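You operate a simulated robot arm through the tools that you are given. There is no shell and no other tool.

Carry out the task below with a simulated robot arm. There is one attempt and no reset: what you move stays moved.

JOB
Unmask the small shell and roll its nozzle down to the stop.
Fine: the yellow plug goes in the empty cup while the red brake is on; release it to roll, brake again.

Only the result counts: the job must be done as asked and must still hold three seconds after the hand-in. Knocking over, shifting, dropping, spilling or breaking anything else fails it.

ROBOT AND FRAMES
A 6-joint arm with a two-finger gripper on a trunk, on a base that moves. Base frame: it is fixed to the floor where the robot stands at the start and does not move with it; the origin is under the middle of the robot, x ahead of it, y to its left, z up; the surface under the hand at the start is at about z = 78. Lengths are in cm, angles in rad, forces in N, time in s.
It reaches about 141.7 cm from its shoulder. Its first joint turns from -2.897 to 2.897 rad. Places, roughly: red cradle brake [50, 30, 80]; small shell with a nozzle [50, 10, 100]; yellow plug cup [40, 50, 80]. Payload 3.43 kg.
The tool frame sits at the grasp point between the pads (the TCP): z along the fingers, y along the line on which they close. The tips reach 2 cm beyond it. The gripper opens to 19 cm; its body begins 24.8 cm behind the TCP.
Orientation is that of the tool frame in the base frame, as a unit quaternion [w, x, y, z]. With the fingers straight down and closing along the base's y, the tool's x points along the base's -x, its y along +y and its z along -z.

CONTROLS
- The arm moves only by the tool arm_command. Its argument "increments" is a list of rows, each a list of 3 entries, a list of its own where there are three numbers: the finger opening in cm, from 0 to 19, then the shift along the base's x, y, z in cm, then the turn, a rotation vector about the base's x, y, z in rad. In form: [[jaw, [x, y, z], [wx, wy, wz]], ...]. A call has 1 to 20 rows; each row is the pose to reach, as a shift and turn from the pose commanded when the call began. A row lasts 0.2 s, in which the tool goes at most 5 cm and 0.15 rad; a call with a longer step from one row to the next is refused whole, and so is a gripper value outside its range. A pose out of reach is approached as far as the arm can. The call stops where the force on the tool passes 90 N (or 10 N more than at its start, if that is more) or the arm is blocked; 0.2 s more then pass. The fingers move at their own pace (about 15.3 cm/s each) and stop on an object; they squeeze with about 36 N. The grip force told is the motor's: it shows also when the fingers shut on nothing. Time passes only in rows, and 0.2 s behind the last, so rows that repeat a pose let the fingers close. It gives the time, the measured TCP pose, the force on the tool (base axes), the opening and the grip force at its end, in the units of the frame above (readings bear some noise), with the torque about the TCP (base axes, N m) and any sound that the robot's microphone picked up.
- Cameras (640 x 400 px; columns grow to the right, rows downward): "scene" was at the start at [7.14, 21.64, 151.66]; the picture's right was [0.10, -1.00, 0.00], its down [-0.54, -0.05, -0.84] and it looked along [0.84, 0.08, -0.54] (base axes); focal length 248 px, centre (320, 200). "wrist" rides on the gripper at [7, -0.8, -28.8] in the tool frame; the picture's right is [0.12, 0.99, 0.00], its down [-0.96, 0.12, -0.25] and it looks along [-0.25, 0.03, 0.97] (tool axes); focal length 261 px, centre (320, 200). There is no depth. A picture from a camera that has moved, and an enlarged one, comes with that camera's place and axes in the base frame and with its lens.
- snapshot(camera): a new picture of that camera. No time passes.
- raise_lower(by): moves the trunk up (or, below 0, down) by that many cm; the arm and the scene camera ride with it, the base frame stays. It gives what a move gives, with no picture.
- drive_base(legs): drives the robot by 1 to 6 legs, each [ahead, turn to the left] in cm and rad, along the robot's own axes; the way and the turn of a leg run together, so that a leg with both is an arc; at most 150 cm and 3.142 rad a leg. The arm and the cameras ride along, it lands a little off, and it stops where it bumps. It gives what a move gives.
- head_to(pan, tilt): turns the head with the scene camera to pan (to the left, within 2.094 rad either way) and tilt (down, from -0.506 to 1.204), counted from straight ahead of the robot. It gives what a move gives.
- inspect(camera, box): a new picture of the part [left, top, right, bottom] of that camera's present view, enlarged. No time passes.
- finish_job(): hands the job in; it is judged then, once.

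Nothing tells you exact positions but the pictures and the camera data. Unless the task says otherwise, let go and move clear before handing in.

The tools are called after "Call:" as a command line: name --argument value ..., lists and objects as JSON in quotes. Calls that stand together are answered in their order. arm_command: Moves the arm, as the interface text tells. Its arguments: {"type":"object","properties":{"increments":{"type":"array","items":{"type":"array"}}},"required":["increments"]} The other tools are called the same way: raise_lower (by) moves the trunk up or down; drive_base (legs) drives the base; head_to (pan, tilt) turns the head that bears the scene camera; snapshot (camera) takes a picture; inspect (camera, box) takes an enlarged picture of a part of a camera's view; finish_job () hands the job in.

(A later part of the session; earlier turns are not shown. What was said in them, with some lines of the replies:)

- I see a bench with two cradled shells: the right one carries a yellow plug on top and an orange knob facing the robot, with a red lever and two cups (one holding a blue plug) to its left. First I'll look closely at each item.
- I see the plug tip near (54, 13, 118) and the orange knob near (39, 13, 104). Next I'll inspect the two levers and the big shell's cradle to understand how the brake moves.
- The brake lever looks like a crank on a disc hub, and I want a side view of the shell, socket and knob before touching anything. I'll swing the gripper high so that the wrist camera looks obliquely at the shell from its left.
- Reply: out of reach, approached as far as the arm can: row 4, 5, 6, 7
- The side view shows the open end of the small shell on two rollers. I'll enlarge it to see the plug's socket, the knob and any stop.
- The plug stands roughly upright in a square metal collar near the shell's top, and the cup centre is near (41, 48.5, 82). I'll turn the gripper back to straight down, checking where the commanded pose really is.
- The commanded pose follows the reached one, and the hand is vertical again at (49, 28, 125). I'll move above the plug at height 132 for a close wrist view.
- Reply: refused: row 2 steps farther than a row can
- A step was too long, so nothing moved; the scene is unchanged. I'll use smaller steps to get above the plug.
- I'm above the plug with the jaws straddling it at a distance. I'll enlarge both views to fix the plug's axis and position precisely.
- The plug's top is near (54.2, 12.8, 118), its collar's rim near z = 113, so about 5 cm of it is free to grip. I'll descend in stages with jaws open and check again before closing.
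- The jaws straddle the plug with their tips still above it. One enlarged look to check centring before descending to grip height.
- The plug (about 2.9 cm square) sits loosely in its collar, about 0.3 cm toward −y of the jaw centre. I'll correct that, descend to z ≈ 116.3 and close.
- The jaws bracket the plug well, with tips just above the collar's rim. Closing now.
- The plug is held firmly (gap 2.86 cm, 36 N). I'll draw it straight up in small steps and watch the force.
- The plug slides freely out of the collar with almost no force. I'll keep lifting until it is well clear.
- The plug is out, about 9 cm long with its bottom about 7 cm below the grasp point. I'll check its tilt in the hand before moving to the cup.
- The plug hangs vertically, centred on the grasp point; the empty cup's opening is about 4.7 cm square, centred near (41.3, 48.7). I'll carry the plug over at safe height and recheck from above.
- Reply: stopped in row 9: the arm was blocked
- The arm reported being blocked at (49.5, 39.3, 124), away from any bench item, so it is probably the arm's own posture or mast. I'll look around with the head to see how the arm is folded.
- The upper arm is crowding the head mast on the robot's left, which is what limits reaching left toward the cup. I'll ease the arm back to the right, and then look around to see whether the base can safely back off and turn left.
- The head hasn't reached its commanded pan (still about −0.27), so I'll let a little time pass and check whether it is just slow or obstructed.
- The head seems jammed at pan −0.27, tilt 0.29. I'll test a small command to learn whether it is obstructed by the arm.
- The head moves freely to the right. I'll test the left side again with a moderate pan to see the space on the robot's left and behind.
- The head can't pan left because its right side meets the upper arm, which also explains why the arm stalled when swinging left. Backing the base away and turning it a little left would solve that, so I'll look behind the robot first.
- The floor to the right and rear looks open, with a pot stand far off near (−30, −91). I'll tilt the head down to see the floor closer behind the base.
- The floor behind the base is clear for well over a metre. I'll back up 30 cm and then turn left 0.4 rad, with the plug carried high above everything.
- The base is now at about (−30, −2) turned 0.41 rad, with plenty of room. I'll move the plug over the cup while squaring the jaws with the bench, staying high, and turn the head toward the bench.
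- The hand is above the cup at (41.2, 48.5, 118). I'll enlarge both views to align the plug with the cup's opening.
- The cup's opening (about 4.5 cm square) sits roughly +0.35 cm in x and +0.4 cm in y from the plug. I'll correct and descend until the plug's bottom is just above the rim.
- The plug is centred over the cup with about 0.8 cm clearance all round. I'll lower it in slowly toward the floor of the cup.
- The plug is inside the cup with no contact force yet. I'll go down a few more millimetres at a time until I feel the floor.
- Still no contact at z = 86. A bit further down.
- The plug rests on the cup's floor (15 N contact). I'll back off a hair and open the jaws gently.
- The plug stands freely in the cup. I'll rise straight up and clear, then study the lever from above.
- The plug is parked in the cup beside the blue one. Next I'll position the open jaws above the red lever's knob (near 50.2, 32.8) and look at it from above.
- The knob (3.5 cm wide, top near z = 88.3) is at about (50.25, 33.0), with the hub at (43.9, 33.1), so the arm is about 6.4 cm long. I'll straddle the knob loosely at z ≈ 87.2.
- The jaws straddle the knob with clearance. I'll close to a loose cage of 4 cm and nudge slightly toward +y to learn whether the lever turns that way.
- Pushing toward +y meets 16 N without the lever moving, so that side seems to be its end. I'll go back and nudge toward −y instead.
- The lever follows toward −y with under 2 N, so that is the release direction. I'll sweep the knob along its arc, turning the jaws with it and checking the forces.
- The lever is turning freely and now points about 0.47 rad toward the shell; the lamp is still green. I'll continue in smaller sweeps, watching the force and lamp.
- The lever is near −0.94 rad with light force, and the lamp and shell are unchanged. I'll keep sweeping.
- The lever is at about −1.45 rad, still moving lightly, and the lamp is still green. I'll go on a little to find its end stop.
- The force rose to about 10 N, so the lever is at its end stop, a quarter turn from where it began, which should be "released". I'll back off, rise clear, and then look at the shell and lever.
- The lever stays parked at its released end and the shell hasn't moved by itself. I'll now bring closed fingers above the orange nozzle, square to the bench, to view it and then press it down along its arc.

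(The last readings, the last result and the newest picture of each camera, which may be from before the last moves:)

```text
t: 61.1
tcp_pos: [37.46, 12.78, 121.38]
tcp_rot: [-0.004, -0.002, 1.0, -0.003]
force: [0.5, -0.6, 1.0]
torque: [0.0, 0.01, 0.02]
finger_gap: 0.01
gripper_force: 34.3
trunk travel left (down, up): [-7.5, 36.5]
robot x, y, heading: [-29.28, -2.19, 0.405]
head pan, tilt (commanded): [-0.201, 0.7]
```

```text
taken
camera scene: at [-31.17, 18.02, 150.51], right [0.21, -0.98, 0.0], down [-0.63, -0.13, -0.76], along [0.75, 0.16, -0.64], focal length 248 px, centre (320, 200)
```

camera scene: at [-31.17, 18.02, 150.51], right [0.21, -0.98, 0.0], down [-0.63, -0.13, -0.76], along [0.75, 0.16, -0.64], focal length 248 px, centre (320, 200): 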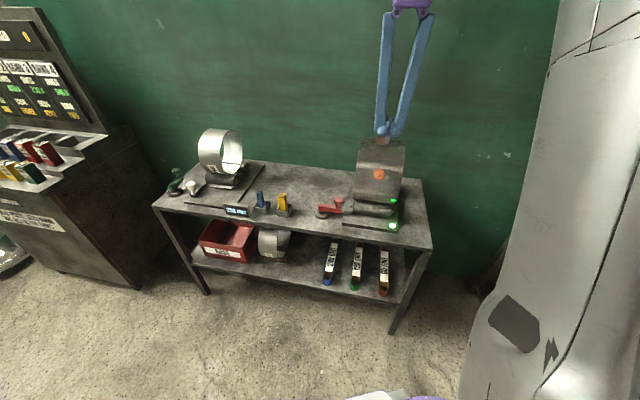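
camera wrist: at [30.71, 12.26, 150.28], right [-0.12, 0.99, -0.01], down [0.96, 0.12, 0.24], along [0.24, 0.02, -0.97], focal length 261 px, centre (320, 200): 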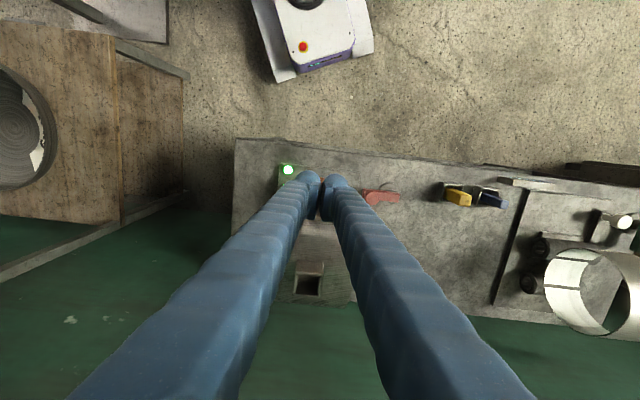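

The fingers are above the nozzle. I'll check the enlarged scene view, looking at the nozzle and the front of the cradle for the stop.

Call:
inspect --camera "scene" --box '[340, 120, 430, 240]'

Call:
inspect --camera "scene" --box '[340, 160, 420, 240]'

Call:
inspect --camera "wrist" --box '[240, 140, 420, 260]'

```text
3.33 times, centred on (385, 180) of scene
camera zoom: at [-31.17, 18.02, 150.51], right [0.21, -0.98, 0.0], down [-0.63, -0.13, -0.76], along [0.75, 0.16, -0.64], focal length 825 px, centre (103, 267)
```

zoom: 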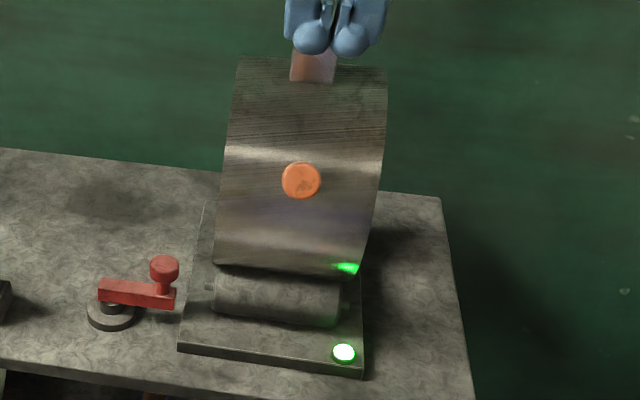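

```text
5.00 times, centred on (380, 200) of scene
camera zoom: at [-31.17, 18.02, 150.51], right [0.21, -0.98, 0.0], down [-0.63, -0.13, -0.76], along [0.75, 0.16, -0.64], focal length 1237 px, centre (20, 200)
```

zoom: 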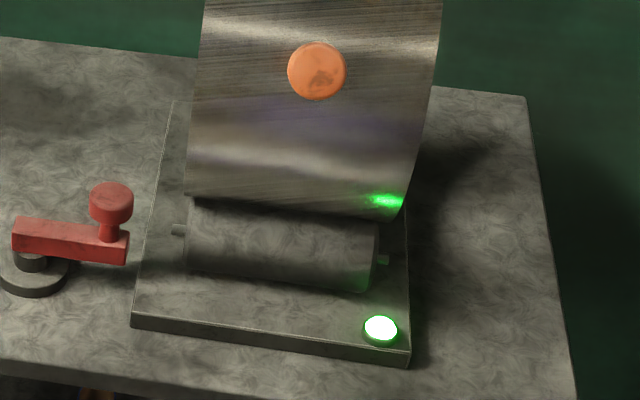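

```text
3.33 times, centred on (330, 200) of wrist
camera zoom: at [30.71, 12.26, 150.28], right [-0.12, 0.99, -0.01], down [0.96, 0.12, 0.24], along [0.24, 0.02, -0.97], focal length 869 px, centre (287, 200)
```

zoom: 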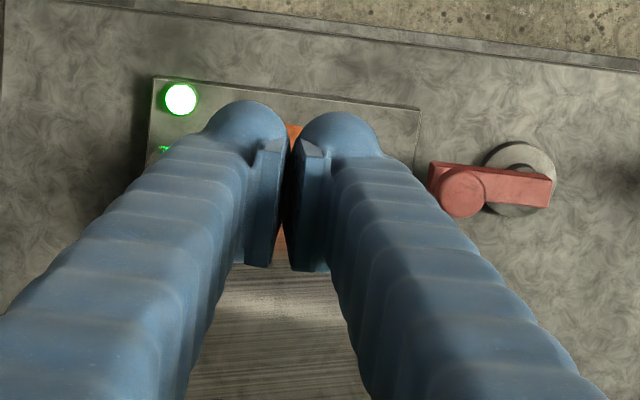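

The nozzle axis points up toward the head camera, about 150° round the shell, with the collar at the top in the same plane. Because the collar swings toward the nozzle's position as it rolls, I'll push the collar's rear face from above instead, which turns the nozzle down; first I move behind the collar.

Call:
arm_command --increments '[[0, [3, 0, 0.5], [0, 0, 0]], [0, [7.5, 0, 0.5], [0, 0, 0]], [0, [12, 0, 0.5], [0, 0, 0]], [0, [16.5, 0, 0.5], [0, 0, 0]], [0, [20.5, 0, 0.5], [0, 0, 0]], [0, [23.3, 0, 0], [0, 0, 0]], [0, [23.3, 0, -3], [0, 0, 0]], [0, [23.3, 0, -5], [0, 0, 0]], [0, [23.3, 0, -5], [0, 0, 0]]]'

Call:
inspect --camera "wrist" --box '[220, 60, 420, 220]'

Call:
inspect --camera "scene" --box '[340, 90, 430, 210]'

```text
t: 63.1
tcp_pos: [59.67, 12.77, 116.65]
tcp_rot: [-0.006, -0.001, 1.0, -0.003]
force: [-0.1, 0.0, -0.6]
torque: [-0.03, 0.0, -0.03]
finger_gap: 0.02
gripper_force: 34.6
out of reach, approached as far as the arm can: row 5, 6, 7, 8, 9
trunk travel left (down, up): [-7.5, 36.5]
robot x, y, heading: [-29.64, -2.38, 0.404]
head pan, tilt (commanded): [-0.201, 0.7]
```

```text
2.50 times, centred on (320, 140) of wrist
camera zoom: at [52.94, 12.19, 145.71], right [-0.12, 0.99, -0.01], down [0.96, 0.12, 0.24], along [0.24, 0.02, -0.97], focal length 652 px, centre (320, 350)
```

zoom: 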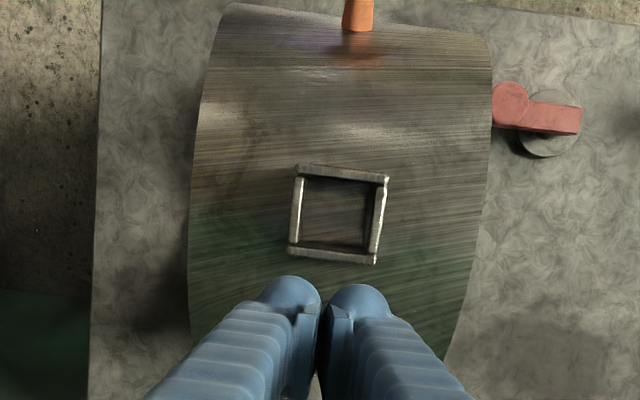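

```text
3.33 times, centred on (385, 150) of scene
camera zoom: at [-31.07, 18.06, 150.5], right [0.21, -0.98, 0.0], down [-0.63, -0.13, -0.76], along [0.75, 0.16, -0.65], focal length 825 px, centre (103, 367)
```

zoom: 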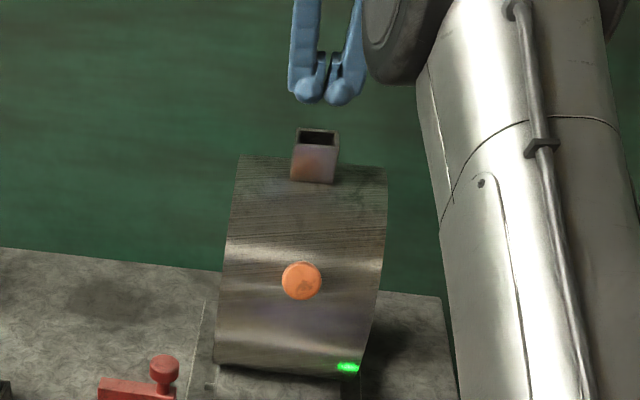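

The collar's rear face is near x = 56.3, and the fingertips are behind it at x = 59.7. I'll lower the tips to beside the collar, just above the shell's surface.

Call:
arm_command --increments '[[0, [-0.4, 0.2, -1.5], [0, 0, 0]], [0, [-0.4, 0.2, -3], [0, 0, 0]], [0, [-0.4, 0.2, -4], [0, 0, 0]], [0, [-0.4, 0.2, -4], [0, 0, 0]]]'

Call:
inspect --camera "wrist" --box '[220, 60, 420, 220]'

Call:
inspect --camera "scene" --box '[340, 90, 430, 210]'

```text
t: 64.1
tcp_pos: [59.16, 13.02, 112.81]
tcp_rot: [-0.005, 0.0, 1.0, -0.005]
force: [0.3, 0.3, 0.2]
torque: [0.03, -0.09, -0.04]
finger_gap: 0.0
gripper_force: 34.0
trunk travel left (down, up): [-7.5, 36.5]
robot x, y, heading: [-29.38, -2.05, 0.408]
head pan, tilt (commanded): [-0.201, 0.7]
```

```text
2.50 times, centred on (320, 140) of wrist
camera zoom: at [52.33, 12.37, 141.75], right [-0.12, 0.99, -0.01], down [0.96, 0.12, 0.24], along [0.24, 0.02, -0.97], focal length 652 px, centre (320, 350)
```

zoom: 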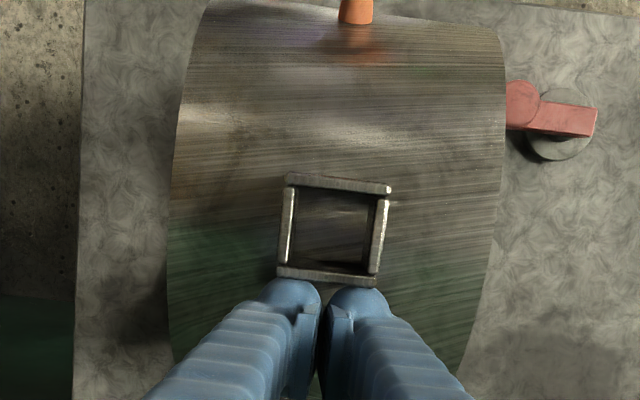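

```text
3.33 times, centred on (385, 150) of scene
camera zoom: at [-31.19, 18.01, 150.51], right [0.2, -0.98, 0.0], down [-0.63, -0.13, -0.76], along [0.75, 0.16, -0.64], focal length 825 px, centre (103, 367)
```

zoom: 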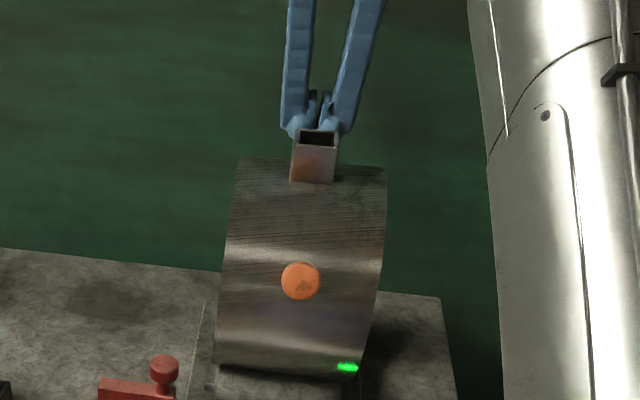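

The tips are tucked behind the collar. I'll push gently toward the robot by about 2 cm and check force and motion.

Call:
arm_command --increments '[[0, [-0.6, 0, -0.4], [0, 0, 0]], [0, [-1.2, 0, -0.4], [0, 0, 0]], [0, [-1.7, 0, -0.4], [0, 0, 0]], [0, [-2.2, 0, -0.3], [0, 0, 0]], [0, [-2.2, 0, -0.3], [0, 0, 0]]]'

Call:
inspect --camera "wrist" --box '[220, 60, 420, 220]'

Call:
inspect --camera "scene" --box '[340, 120, 430, 240]'

```text
t: 65.3
tcp_pos: [56.99, 12.94, 112.32]
tcp_rot: [-0.005, -0.001, 1.0, -0.003]
force: [-1.3, 0.5, 0.9]
torque: [-0.04, -0.01, -0.01]
finger_gap: 0.0
gripper_force: 34.4
trunk travel left (down, up): [-7.5, 36.5]
robot x, y, heading: [-29.87, -2.09, 0.405]
head pan, tilt (commanded): [-0.201, 0.7]
```

```text
2.50 times, centred on (320, 140) of wrist
camera zoom: at [50.3, 12.41, 141.34], right [-0.12, 0.99, -0.01], down [0.96, 0.12, 0.24], along [0.24, 0.02, -0.97], focal length 652 px, centre (320, 350)
```

zoom: 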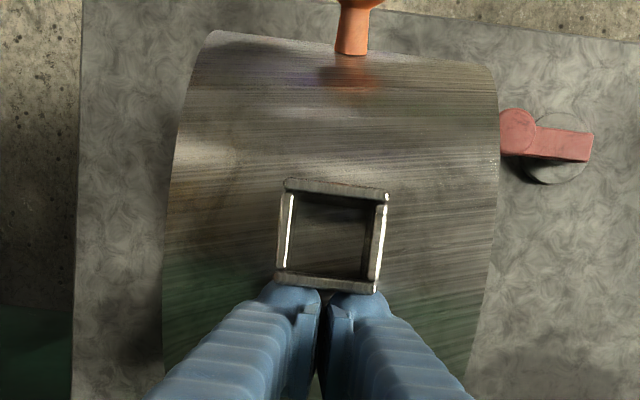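

```text
3.33 times, centred on (385, 180) of scene
camera zoom: at [-31.13, 18.04, 150.51], right [0.21, -0.98, 0.0], down [-0.63, -0.13, -0.76], along [0.75, 0.16, -0.64], focal length 825 px, centre (103, 267)
```

zoom: 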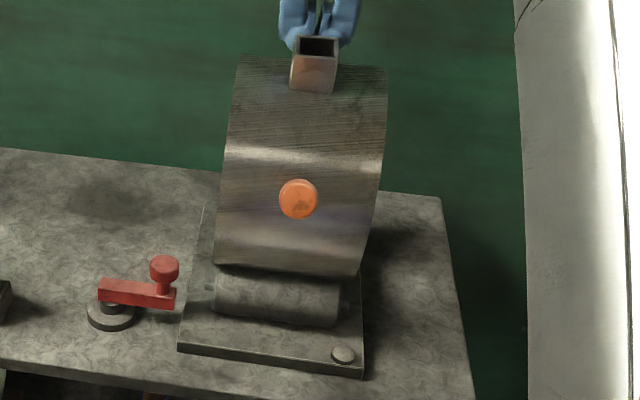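

The shell rolls easily (about 1 N); the nozzle has moved down a few degrees and the green lamp has gone out, so it seems to mark a stop position. I'll keep pushing along the arc.

Call:
arm_command --increments '[[0, [-0.8, 0, 0.05], [0, 0, 0]], [0, [-1.6, 0, 0.1], [0, 0, 0]], [0, [-2.4, 0, 0.1], [0, 0, 0]], [0, [-3.2, 0, 0.1], [0, 0, 0]], [0, [-4.0, 0, 0.1], [0, 0, 0]], [0, [-4.7, 0, 0.1], [0, 0, 0]], [0, [-4.7, 0, 0.1], [0, 0, 0]]]'

Call:
inspect --camera "wrist" --box '[220, 60, 420, 220]'

Call:
inspect --camera "scene" --box '[340, 120, 430, 240]'

```text
t: 66.9
tcp_pos: [52.32, 12.84, 112.48]
tcp_rot: [-0.005, -0.001, 1.0, -0.004]
force: [0.8, -0.4, -0.6]
torque: [-0.04, 0.0, -0.01]
finger_gap: 0.0
gripper_force: 34.5
trunk travel left (down, up): [-7.5, 36.5]
robot x, y, heading: [-29.64, -2.21, 0.409]
head pan, tilt (commanded): [-0.201, 0.7]
```

```text
2.50 times, centred on (320, 140) of wrist
camera zoom: at [45.63, 12.38, 141.44], right [-0.12, 0.99, -0.01], down [0.96, 0.12, 0.24], along [0.24, 0.02, -0.97], focal length 652 px, centre (320, 350)
```

zoom: 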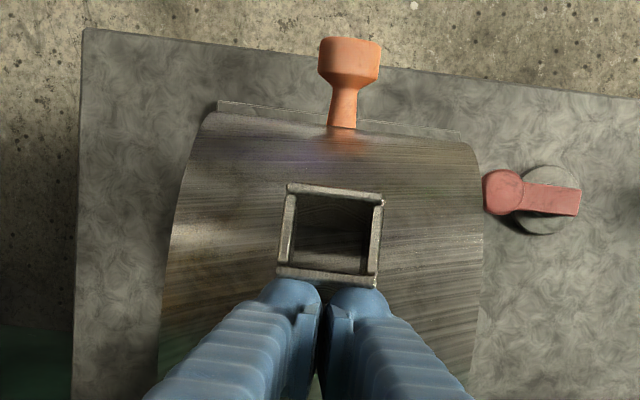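

```text
3.33 times, centred on (385, 180) of scene
camera zoom: at [-31.14, 18.03, 150.51], right [0.21, -0.98, 0.0], down [-0.63, -0.13, -0.76], along [0.75, 0.16, -0.64], focal length 825 px, centre (103, 267)
```

zoom: 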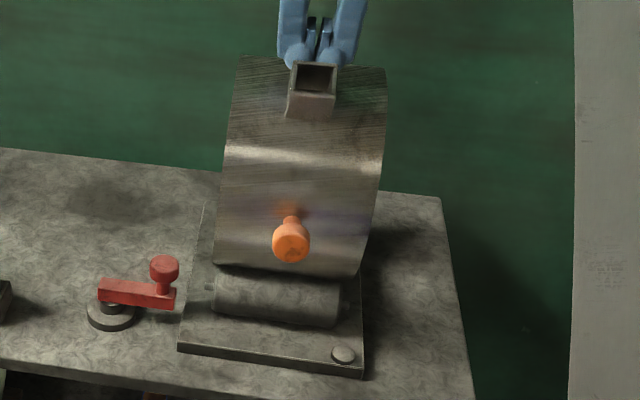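

It keeps rolling smoothly, with the nozzle now close to horizontal. I'll continue along the arc, watching for the stop.

Call:
arm_command --increments '[[0, [-0.7, 0, -0.05], [0, 0, 0]], [0, [-1.4, 0, -0.15], [0, 0, 0]], [0, [-2.05, 0, -0.3], [0, 0, 0]], [0, [-2.7, 0, -0.45], [0, 0, 0]], [0, [-3.3, 0, -0.65], [0, 0, 0]], [0, [-3.95, 0, -0.85], [0, 0, 0]], [0, [-3.95, 0, -0.85], [0, 0, 0]]]'

Call:
inspect --camera "wrist" --box '[220, 60, 420, 220]'

Call:
inspect --camera "scene" --box '[340, 120, 430, 240]'

```text
t: 68.5
tcp_pos: [48.3, 12.89, 111.78]
tcp_rot: [-0.004, -0.001, 1.0, -0.004]
force: [-0.2, -0.1, -0.9]
torque: [-0.03, 0.0, -0.02]
finger_gap: 0.0
gripper_force: 34.3
trunk travel left (down, up): [-7.5, 36.5]
robot x, y, heading: [-29.96, -2.21, 0.404]
head pan, tilt (commanded): [-0.201, 0.7]
```

```text
2.50 times, centred on (320, 140) of wrist
camera zoom: at [41.56, 12.36, 140.76], right [-0.12, 0.99, -0.01], down [0.96, 0.12, 0.24], along [0.24, 0.02, -0.97], focal length 652 px, centre (320, 350)
```

zoom: 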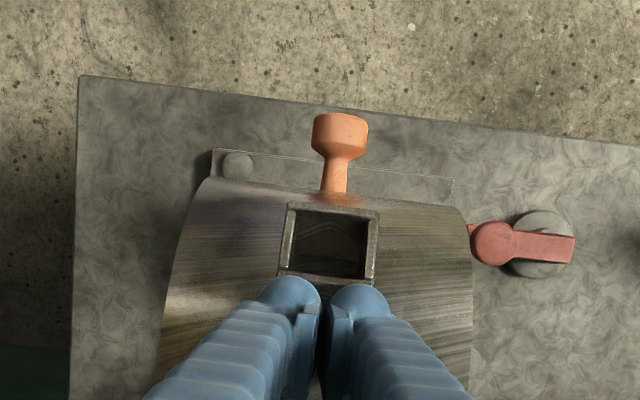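

```text
3.33 times, centred on (385, 180) of scene
camera zoom: at [-31.15, 18.03, 150.51], right [0.21, -0.98, 0.0], down [-0.63, -0.13, -0.76], along [0.75, 0.16, -0.64], focal length 825 px, centre (103, 267)
```

zoom: 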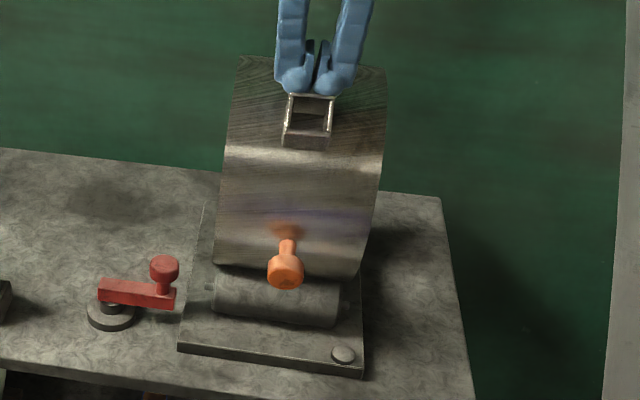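

Still rolling freely. I'll continue in smaller steps now as the nozzle nears the front roller.

Call:
arm_command --increments '[[0, [-0.6, 0, -0.25], [0, 0, 0]], [0, [-1.2, 0, -0.5], [0, 0, 0]], [0, [-1.8, 0, -0.8], [0, 0, 0]], [0, [-2.35, 0, -1.15], [0, 0, 0]], [0, [-2.35, 0, -1.15], [0, 0, 0]]]'

Call:
inspect --camera "wrist" --box '[220, 60, 420, 220]'

Call:
inspect --camera "scene" --box '[340, 120, 430, 240]'

```text
t: 69.7
tcp_pos: [46.32, 12.96, 110.86]
tcp_rot: [0.0, -0.001, 1.0, -0.004]
force: [40.9, -2.2, 42.1]
torque: [-0.11, 0.21, -0.32]
finger_gap: 0.6
gripper_force: 34.0
trunk travel left (down, up): [-7.5, 36.5]
robot x, y, heading: [-29.72, -2.12, 0.407]
head pan, tilt (commanded): [-0.201, 0.7]
```

```text
2.50 times, centred on (320, 140) of wrist
camera zoom: at [39.37, 12.33, 139.76], right [-0.12, 0.99, -0.01], down [0.96, 0.12, 0.25], along [0.25, 0.02, -0.97], focal length 652 px, centre (320, 350)
```

zoom: 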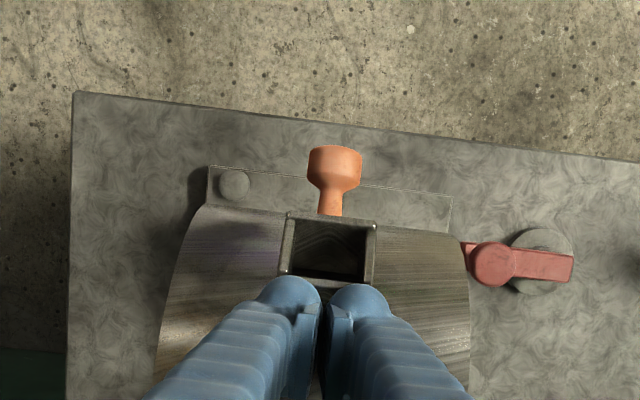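

```text
3.33 times, centred on (385, 180) of scene
camera zoom: at [-31.06, 17.98, 150.56], right [0.2, -0.98, 0.0], down [-0.63, -0.13, -0.76], along [0.75, 0.16, -0.65], focal length 825 px, centre (103, 267)
```

zoom: 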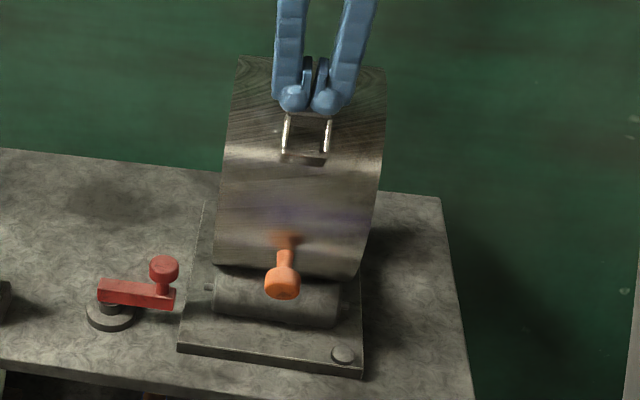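

A firm 59 N reaction along the roll direction shows the shell has met its stop, with the nozzle now about 48° lower (near 38, 13, 91.6). I'll ease off slowly along the reverse direction and check that the shell stays put.

Call:
arm_command --increments '[[0, [0.2, 0, 0.2], [0, 0, 0]], [0, [0.4, 0, 0.4], [0, 0, 0]], [0, [0.6, 0, 0.6], [0, 0, 0]], [0, [0.9, 0, 0.9], [0, 0, 0]], [0, [1.3, 0, 1.3], [0, 0, 0]], [0, [1.3, 0, 1.3], [0, 0, 0]]]'

Call:
inspect --camera "wrist" --box '[220, 60, 420, 220]'

Call:
inspect --camera "scene" --box '[340, 120, 430, 240]'

```text
t: 71.1
tcp_pos: [47.25, 13.07, 111.71]
tcp_rot: [-0.005, 0.0, 1.0, -0.004]
force: [-0.2, -0.1, 0.0]
torque: [-0.01, 0.01, -0.01]
finger_gap: 0.0
gripper_force: 34.3
trunk travel left (down, up): [-7.5, 36.5]
robot x, y, heading: [-29.47, -1.79, 0.409]
head pan, tilt (commanded): [-0.201, 0.7]
```

```text
2.50 times, centred on (320, 140) of wrist
camera zoom: at [40.58, 12.4, 140.69], right [-0.12, 0.99, -0.01], down [0.96, 0.12, 0.24], along [0.24, 0.02, -0.97], focal length 652 px, centre (320, 350)
```

zoom: 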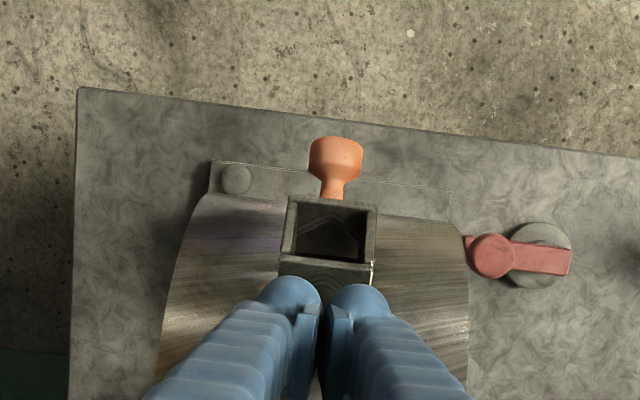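

```text
3.33 times, centred on (385, 180) of scene
camera zoom: at [-31.16, 18.02, 150.51], right [0.21, -0.98, 0.0], down [-0.63, -0.13, -0.76], along [0.75, 0.16, -0.64], focal length 825 px, centre (103, 267)
```

zoom: 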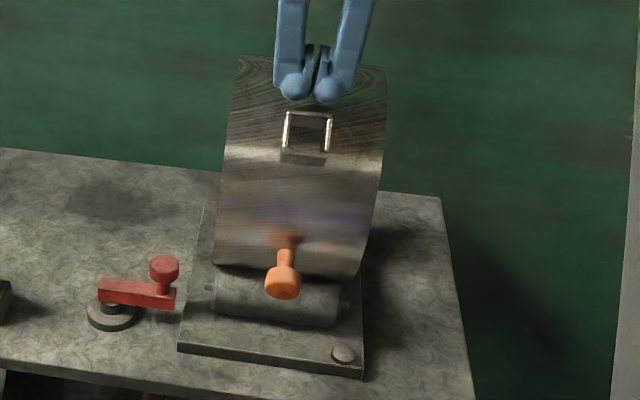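

The shell stays at the stop after I let go. Now I'll rise, turn the jaws a quarter turn again and go back above the red knob to re-apply the brake.

Call:
arm_command --increments '[[0, [0.5, 0, 3], [0, 0, 0]], [0, [0.5, 0, 7], [0, 0, -0.1]], [0, [0.3, 1, 10], [0, 0, -0.24]], [1, [0, 3, 10], [0, 0, -0.38]], [2, [-0.4, 5, 10], [0, 0, -0.52]], [3, [-0.8, 7, 10], [0, 0, -0.66]], [4, [-1.2, 9, 10], [0, 0, -0.8]], [5, [-1.6, 11, 9], [0, 0, -0.94]], [6, [-2, 12, 7], [0, 0, -1.08]], [7, [-2.5, 13, 4], [0, 0, -1.22]], [8, [-3, 13.8, 0], [0, 0, -1.36]], [8, [-3.3, 13.8, -4], [0, 0, -1.5]], [8, [-3.3, 13.8, -7], [0, 0, -1.55]], [8, [-3.3, 13.8, -7], [0, 0, -1.55]]]'

Call:
inspect --camera "wrist" --box '[240, 120, 400, 220]'

Call:
inspect --camera "scene" --box '[290, 120, 420, 240]'

```text
t: 74.1
tcp_pos: [44.0, 26.86, 104.7]
tcp_rot: [-0.006, 0.7, 0.714, -0.001]
force: [1.1, 0.0, 1.0]
torque: [-0.01, 0.0, -0.01]
finger_gap: 8.01
gripper_force: 0.0
trunk travel left (down, up): [-7.5, 36.5]
robot x, y, heading: [-29.43, -2.36, 0.408]
head pan, tilt (commanded): [-0.201, 0.7]
```

```text
4.00 times, centred on (320, 170) of wrist
camera zoom: at [43.34, 33.63, 133.57], right [0.99, 0.14, -0.01], down [0.14, -0.96, 0.24], along [0.03, -0.24, -0.97], focal length 1043 px, centre (320, 320)
```

zoom: 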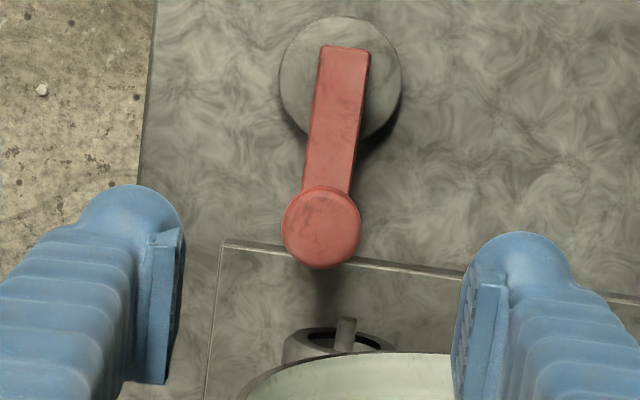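

```text
3.33 times, centred on (355, 180) of scene
camera zoom: at [-31.14, 18.03, 150.51], right [0.2, -0.98, 0.0], down [-0.63, -0.13, -0.76], along [0.75, 0.16, -0.64], focal length 825 px, centre (203, 267)
```

zoom: 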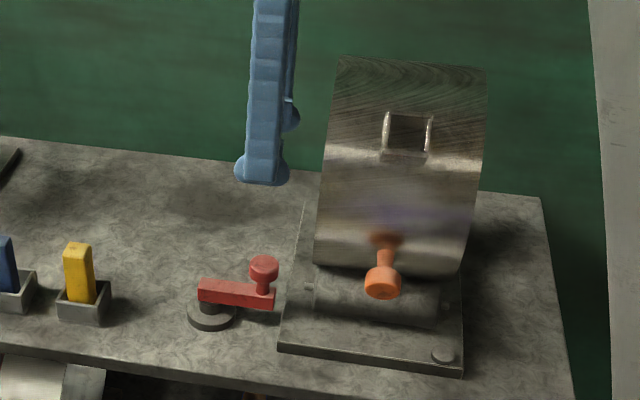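

The knob lies centred between the open jaws and everything nearby is clear. I'll descend to straddle it.

Call:
arm_command --increments '[[8, [0, -0.2, -4], [0, 0, 0]], [8, [0, -0.2, -8.5], [0, 0, 0]], [7.5, [0, -0.2, -12.5], [0, 0, 0]], [7, [0, -0.2, -15.5], [0, 0, 0]], [6, [0, -0.2, -17.3], [0, 0, 0]], [5, [0, -0.2, -17.3], [0, 0, 0]], [5, [0, -0.2, -17.3], [0, 0, 0]]]'

Call:
inspect --camera "wrist" --box '[240, 120, 400, 220]'

```text
t: 75.7
tcp_pos: [43.99, 26.62, 87.33]
tcp_rot: [-0.005, 0.698, 0.716, -0.001]
force: [-0.6, 0.1, 0.6]
torque: [0.01, -0.01, 0.02]
finger_gap: 4.97
gripper_force: 0.1
trunk travel left (down, up): [-7.5, 36.5]
robot x, y, heading: [-29.47, -2.57, 0.404]
head pan, tilt (commanded): [-0.201, 0.7]
```

```text
4.00 times, centred on (320, 170) of wrist
camera zoom: at [43.27, 33.4, 116.3], right [0.99, 0.14, -0.01], down [0.14, -0.96, 0.24], along [0.03, -0.24, -0.97], focal length 1043 px, centre (320, 320)
```

zoom: 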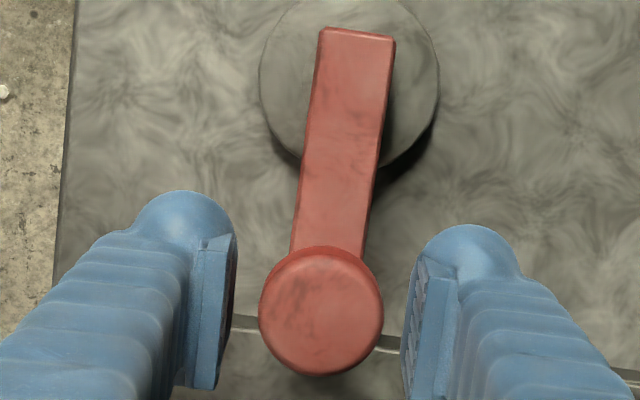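

The knob is centred in the cage. I'll sweep the lever back along its arc toward the braked position, in two stages.

Call:
arm_command --increments '[[5, [0.65, 0.08, 0], [0, 0, 0.04]], [5, [1.3, 0.27, 0], [0, 0, 0.1]], [5, [1.9, 0.45, 0], [0, 0, 0.18]], [5, [2.5, 0.67, 0], [0, 0, 0.27]], [5, [3.05, 0.97, 0], [0, 0, 0.37]], [5, [3.6, 1.3, 0], [0, 0, 0.47]], [5, [4.1, 1.7, 0], [0, 0, 0.57]], [5, [4.56, 2.15, 0], [0, 0, 0.67]], [5, [4.56, 2.15, 0], [0, 0, 0.67]]]'

Call:
inspect --camera "wrist" --box '[240, 120, 400, 220]'

Call:
inspect --camera "scene" --box '[290, 120, 420, 240]'

```text
t: 77.7
tcp_pos: [48.55, 28.63, 87.45]
tcp_rot: [-0.006, 0.424, 0.906, -0.002]
force: [-1.2, -2.9, -0.3]
torque: [-0.03, -0.02, 0.01]
finger_gap: 5.17
gripper_force: 2.2
trunk travel left (down, up): [-7.5, 36.5]
robot x, y, heading: [-29.92, -2.29, 0.408]
head pan, tilt (commanded): [-0.201, 0.7]
```

```text
4.00 times, centred on (320, 170) of wrist
camera zoom: at [43.75, 33.52, 116.47], right [0.69, 0.73, -0.01], down [0.71, -0.67, 0.24], along [0.17, -0.17, -0.97], focal length 1043 px, centre (320, 320)
```

zoom: 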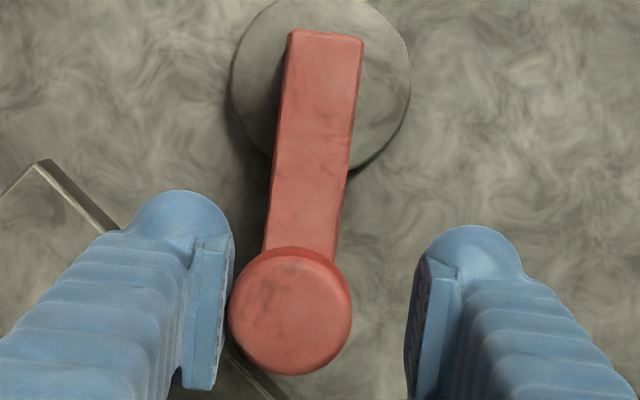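

```text
3.33 times, centred on (355, 180) of scene
camera zoom: at [-31.14, 18.02, 150.51], right [0.2, -0.98, 0.0], down [-0.63, -0.13, -0.76], along [0.75, 0.16, -0.64], focal length 825 px, centre (203, 267)
```

zoom: 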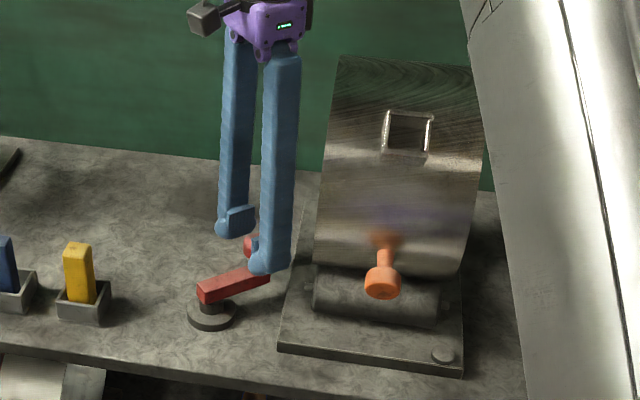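

The lever follows back nicely and the shell is unmoved at its stop. Second half of the sweep, up to the braked end.

Call:
arm_command --increments '[[5, [0.4, 0.5, 0], [0, 0, 0.1]], [5, [0.76, 1.0, 0], [0, 0, 0.2]], [5, [1.06, 1.57, 0], [0, 0, 0.3]], [5, [1.32, 2.15, 0], [0, 0, 0.4]], [5, [1.5, 2.75, 0], [0, 0, 0.5]], [5, [1.63, 3.35, 0], [0, 0, 0.6]], [5, [1.7, 4.0, 0], [0, 0, 0.7]], [5, [1.7, 4.62, 0], [0, 0, 0.8]], [5, [1.66, 4.95, 0], [0, 0, 0.87]], [5, [1.66, 4.95, 0], [0, 0, 0.87]]]'

Call:
inspect --camera "wrist" --box '[240, 120, 400, 220]'

Call:
inspect --camera "scene" --box '[290, 120, 420, 240]'

```text
t: 79.9
tcp_pos: [50.31, 33.62, 87.45]
tcp_rot: [-0.004, 0.003, 1.0, -0.004]
force: [-0.8, -2.5, 0.4]
torque: [-0.05, 0.04, -0.01]
finger_gap: 5.13
gripper_force: 1.8
trunk travel left (down, up): [-7.5, 36.5]
robot x, y, heading: [-29.83, -1.71, 0.403]
head pan, tilt (commanded): [-0.201, 0.7]
```

```text
4.00 times, centred on (320, 170) of wrist
camera zoom: at [43.51, 33.13, 116.42], right [-0.11, 0.99, -0.01], down [0.96, 0.11, 0.24], along [0.24, 0.02, -0.97], focal length 1043 px, centre (320, 320)
```

zoom: 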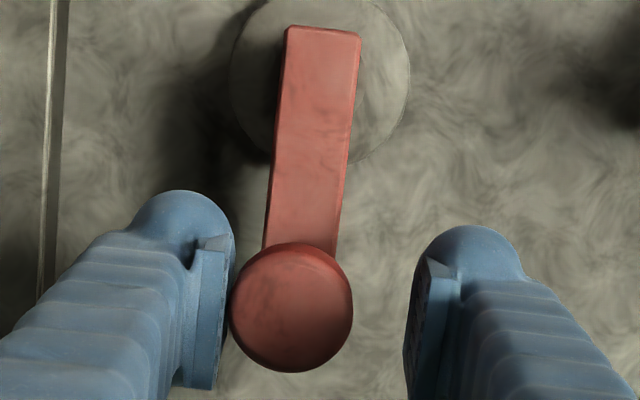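

```text
3.33 times, centred on (355, 180) of scene
camera zoom: at [-31.13, 18.03, 150.51], right [0.2, -0.98, 0.0], down [-0.63, -0.13, -0.76], along [0.75, 0.16, -0.64], focal length 825 px, centre (203, 267)
```

zoom: 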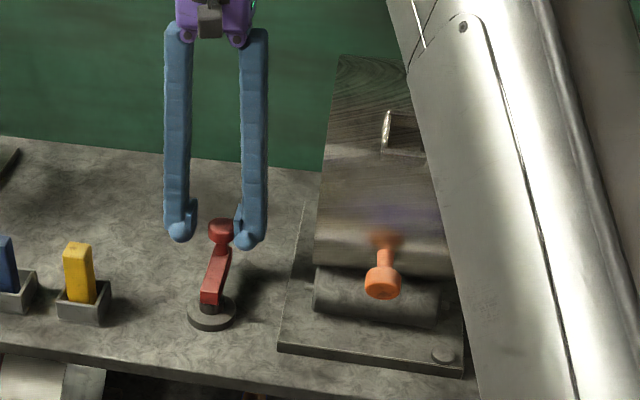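

The lever is within about 0.05 rad of its braked end. I'll push the last few millimetres until it seats against its stop.

Call:
arm_command --increments '[[5, [0, 0.25, 0], [0, 0, 0]], [5, [0, 0.5, 0], [0, 0, 0]], [5, [0, 0.75, 0], [0, 0, 0]], [5, [0, 0.75, 0], [0, 0, 0]]]'

Call:
inspect --camera "wrist" --box '[240, 120, 400, 220]'

```text
t: 80.9
tcp_pos: [50.36, 34.26, 87.53]
tcp_rot: [-0.006, 0.004, 1.0, -0.005]
force: [-0.1, -18.2, -6.0]
torque: [0.05, 0.06, -0.07]
finger_gap: 6.08
gripper_force: 9.4
trunk travel left (down, up): [-7.5, 36.5]
robot x, y, heading: [-29.74, -1.93, 0.413]
head pan, tilt (commanded): [-0.201, 0.7]
```

```text
4.00 times, centred on (320, 170) of wrist
camera zoom: at [43.58, 33.73, 116.46], right [-0.11, 0.99, -0.01], down [0.97, 0.11, 0.24], along [0.24, 0.02, -0.97], focal length 1043 px, centre (320, 320)
```

zoom: 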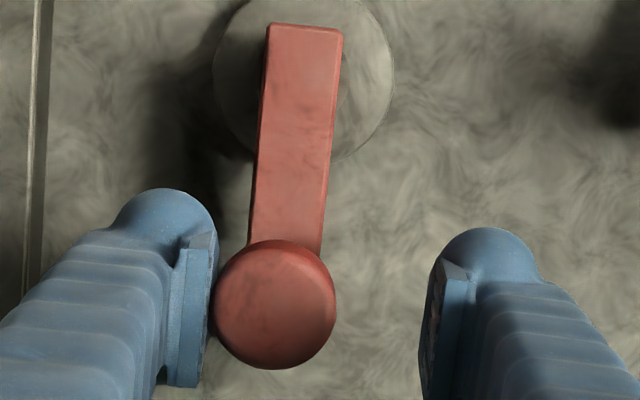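

The lever is firmly seated at its braked end (18 N reaction, same place as at the start). I'll centre the jaws around the knob without touching it, open a little, and lift away.

Call:
arm_command --increments '[[6.5, [0, -0.5, 0], [0, 0, 0]], [7, [0, -1.0, 0], [0, 0, 0]], [7, [0, -1.3, 0], [0, 0, 0]], [7, [0, -1.3, 0], [0, 0, 0]], [7, [0, -1.3, 2], [0, 0, 0]], [7, [0, -1.3, 6], [0, 0, 0]], [7, [0, -1.3, 10.5], [0, 0, 0]], [7, [0, -1.3, 15], [0, 0, 0]], [7, [0, -1.3, 19.5], [0, 0, 0]], [7, [0, -1.3, 24], [0, 0, 0]], [7, [0, -1.3, 28], [0, 0, 0]], [7, [0, -1.3, 28], [0, 0, 0]]]'

Call:
snapshot --camera "wrist"

Call:
inspect --camera "scene" --box '[290, 120, 420, 240]'

Call:
inspect --camera "wrist" --box '[240, 120, 400, 220]'

```text
t: 83.5
tcp_pos: [50.03, 33.23, 115.77]
tcp_rot: [-0.004, 0.005, 1.0, -0.005]
force: [-0.5, 0.3, 0.2]
torque: [0.03, -0.02, 0.03]
finger_gap: 7.0
gripper_force: 0.1
trunk travel left (down, up): [-7.5, 36.5]
robot x, y, heading: [-29.54, -2.39, 0.403]
head pan, tilt (commanded): [-0.201, 0.7]
```

```text
taken
camera wrist: at [43.39, 32.7, 144.63], right [-0.11, 0.99, -0.01], down [0.97, 0.11, 0.24], along [0.24, 0.02, -0.97], focal length 261 px, centre (320, 200)
```

wrist: 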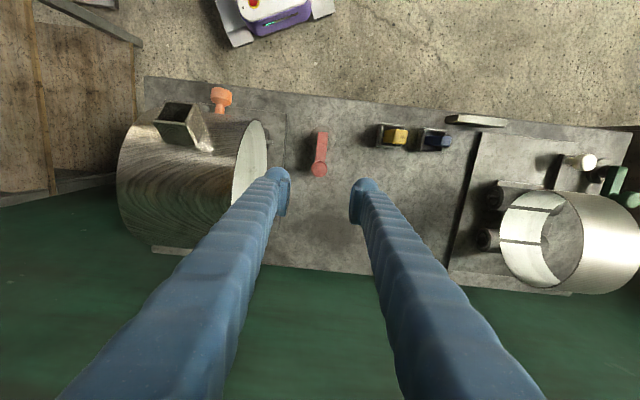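

```text
3.33 times, centred on (355, 180) of scene
camera zoom: at [-31.15, 18.03, 150.51], right [0.21, -0.98, 0.0], down [-0.63, -0.13, -0.76], along [0.75, 0.16, -0.64], focal length 825 px, centre (203, 267)
```

zoom: 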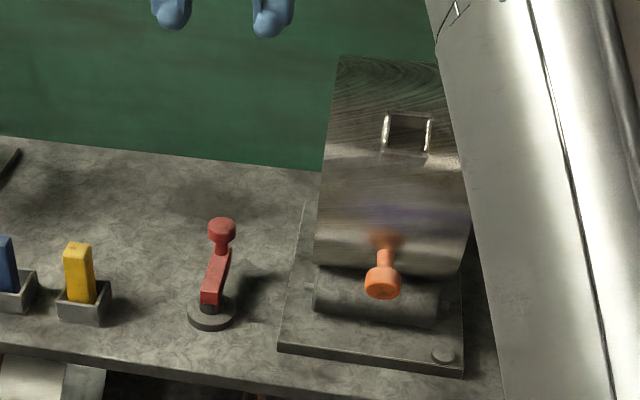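

```text
4.00 times, centred on (320, 170) of wrist
camera zoom: at [43.39, 32.7, 144.63], right [-0.11, 0.99, -0.01], down [0.97, 0.11, 0.24], along [0.24, 0.02, -0.97], focal length 1043 px, centre (320, 320)
```

zoom: 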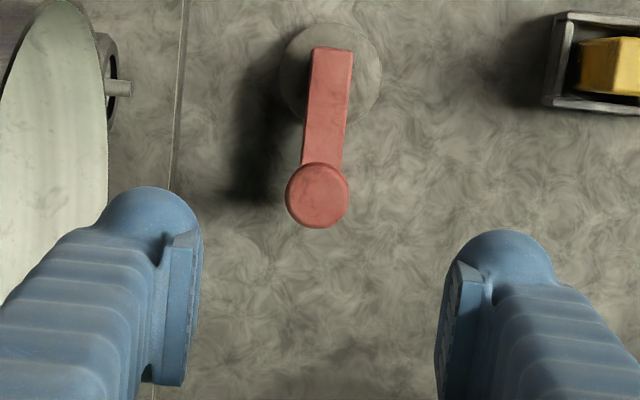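

The lever sits exactly where it was at the start, the shell rests at its stop with the nozzle down, and the plug stands in its cup. I'll rise further clear and take one last look before handing in.

Call:
arm_command --increments '[[7, [-1, 0, 4], [0, 0, 0]], [7, [-3, 0, 8], [0, 0, 0]], [7, [-6, 0, 11], [0, 0, 0]], [7, [-10, 0, 12], [0, 0, 0]], [7, [-14, 0, 12], [0, 0, 0]], [7, [-14, 0, 12], [0, 0, 0]], [7, [-14, 0, 12], [0, 0, 0]]]'

Call:
inspect --camera "scene" --box '[230, 130, 420, 250]'

Call:
snapshot --camera "wrist"

Call:
inspect --camera "scene" --box '[340, 120, 430, 240]'

```text
t: 85.1
tcp_pos: [36.25, 33.06, 127.53]
tcp_rot: [-0.004, 0.005, 1.0, -0.004]
force: [-0.6, -0.6, 0.0]
torque: [-0.03, 0.06, 0.03]
finger_gap: 7.0
gripper_force: 0.0
trunk travel left (down, up): [-7.5, 36.5]
robot x, y, heading: [-29.75, -2.31, 0.405]
head pan, tilt (commanded): [-0.201, 0.7]
```

```text
3.33 times, centred on (325, 190) of scene
camera zoom: at [-31.15, 18.03, 150.51], right [0.2, -0.98, 0.0], down [-0.63, -0.13, -0.76], along [0.75, 0.16, -0.64], focal length 825 px, centre (303, 233)
```

zoom: 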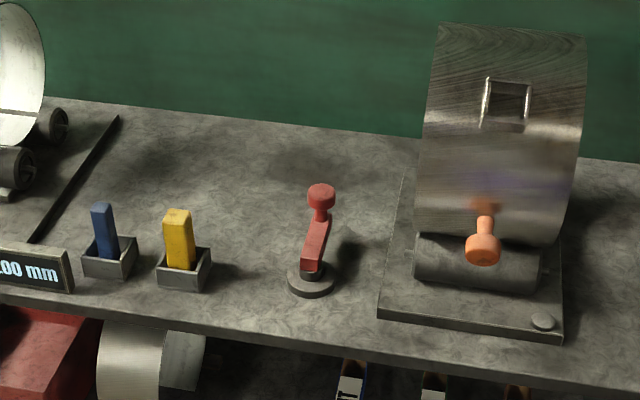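

```text
taken
camera wrist: at [29.54, 32.61, 156.47], right [-0.11, 0.99, -0.01], down [0.97, 0.11, 0.24], along [0.24, 0.02, -0.97], focal length 261 px, centre (320, 200)
```

wrist: 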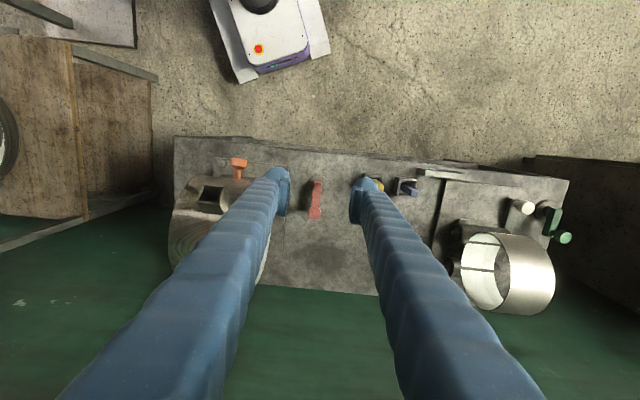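

```text
3.33 times, centred on (385, 180) of scene
camera zoom: at [-31.15, 18.03, 150.51], right [0.2, -0.98, 0.0], down [-0.63, -0.13, -0.76], along [0.75, 0.16, -0.64], focal length 825 px, centre (103, 267)
```

zoom: 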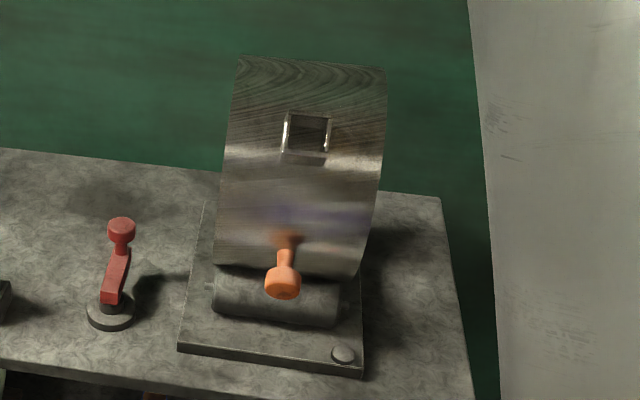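

I left the lamp's meaning open: it went out as soon as the roll began and isn't tied to the brake lever. The plug stands in its cup, the nozzle is down at the stop and hasn't moved since I let go. The red lever is back at its braked end and the hand is clear, so I'm handing in.

Call:
finish_job

```text
The job is handed in.
```

I handed the job in with everything where you asked for it. I don't have the judge's result.

- **Plug:** the yellow plug came out of the shell while the red brake was still on. It now stands in the cup that was empty.
- **Brake:** I turned the red lever a quarter turn to release it, and the shell then rolled freely. Afterwards I pushed the lever back until it seated firmly, in the same place as at the start. I didn't push on the shell again to test that the brake holds.
- **Nozzle:** I took the orange stub to be the nozzle. I rolled it down about 48°, until the shell met a hard stop, and it hasn't moved since.

The green lamp on the cradle went out as soon as the shell began to roll, and it stayed off after I braked again. It was still lit after I released the brake, so it isn't showing the brake, but I don't know what it does show.

The base now stands about 30 cm further back and turned about 0.4 rad to the left, because the arm couldn't reach the cup from where it started. The arm is clear of the bench, and I saw nothing else there knocked or shifted.
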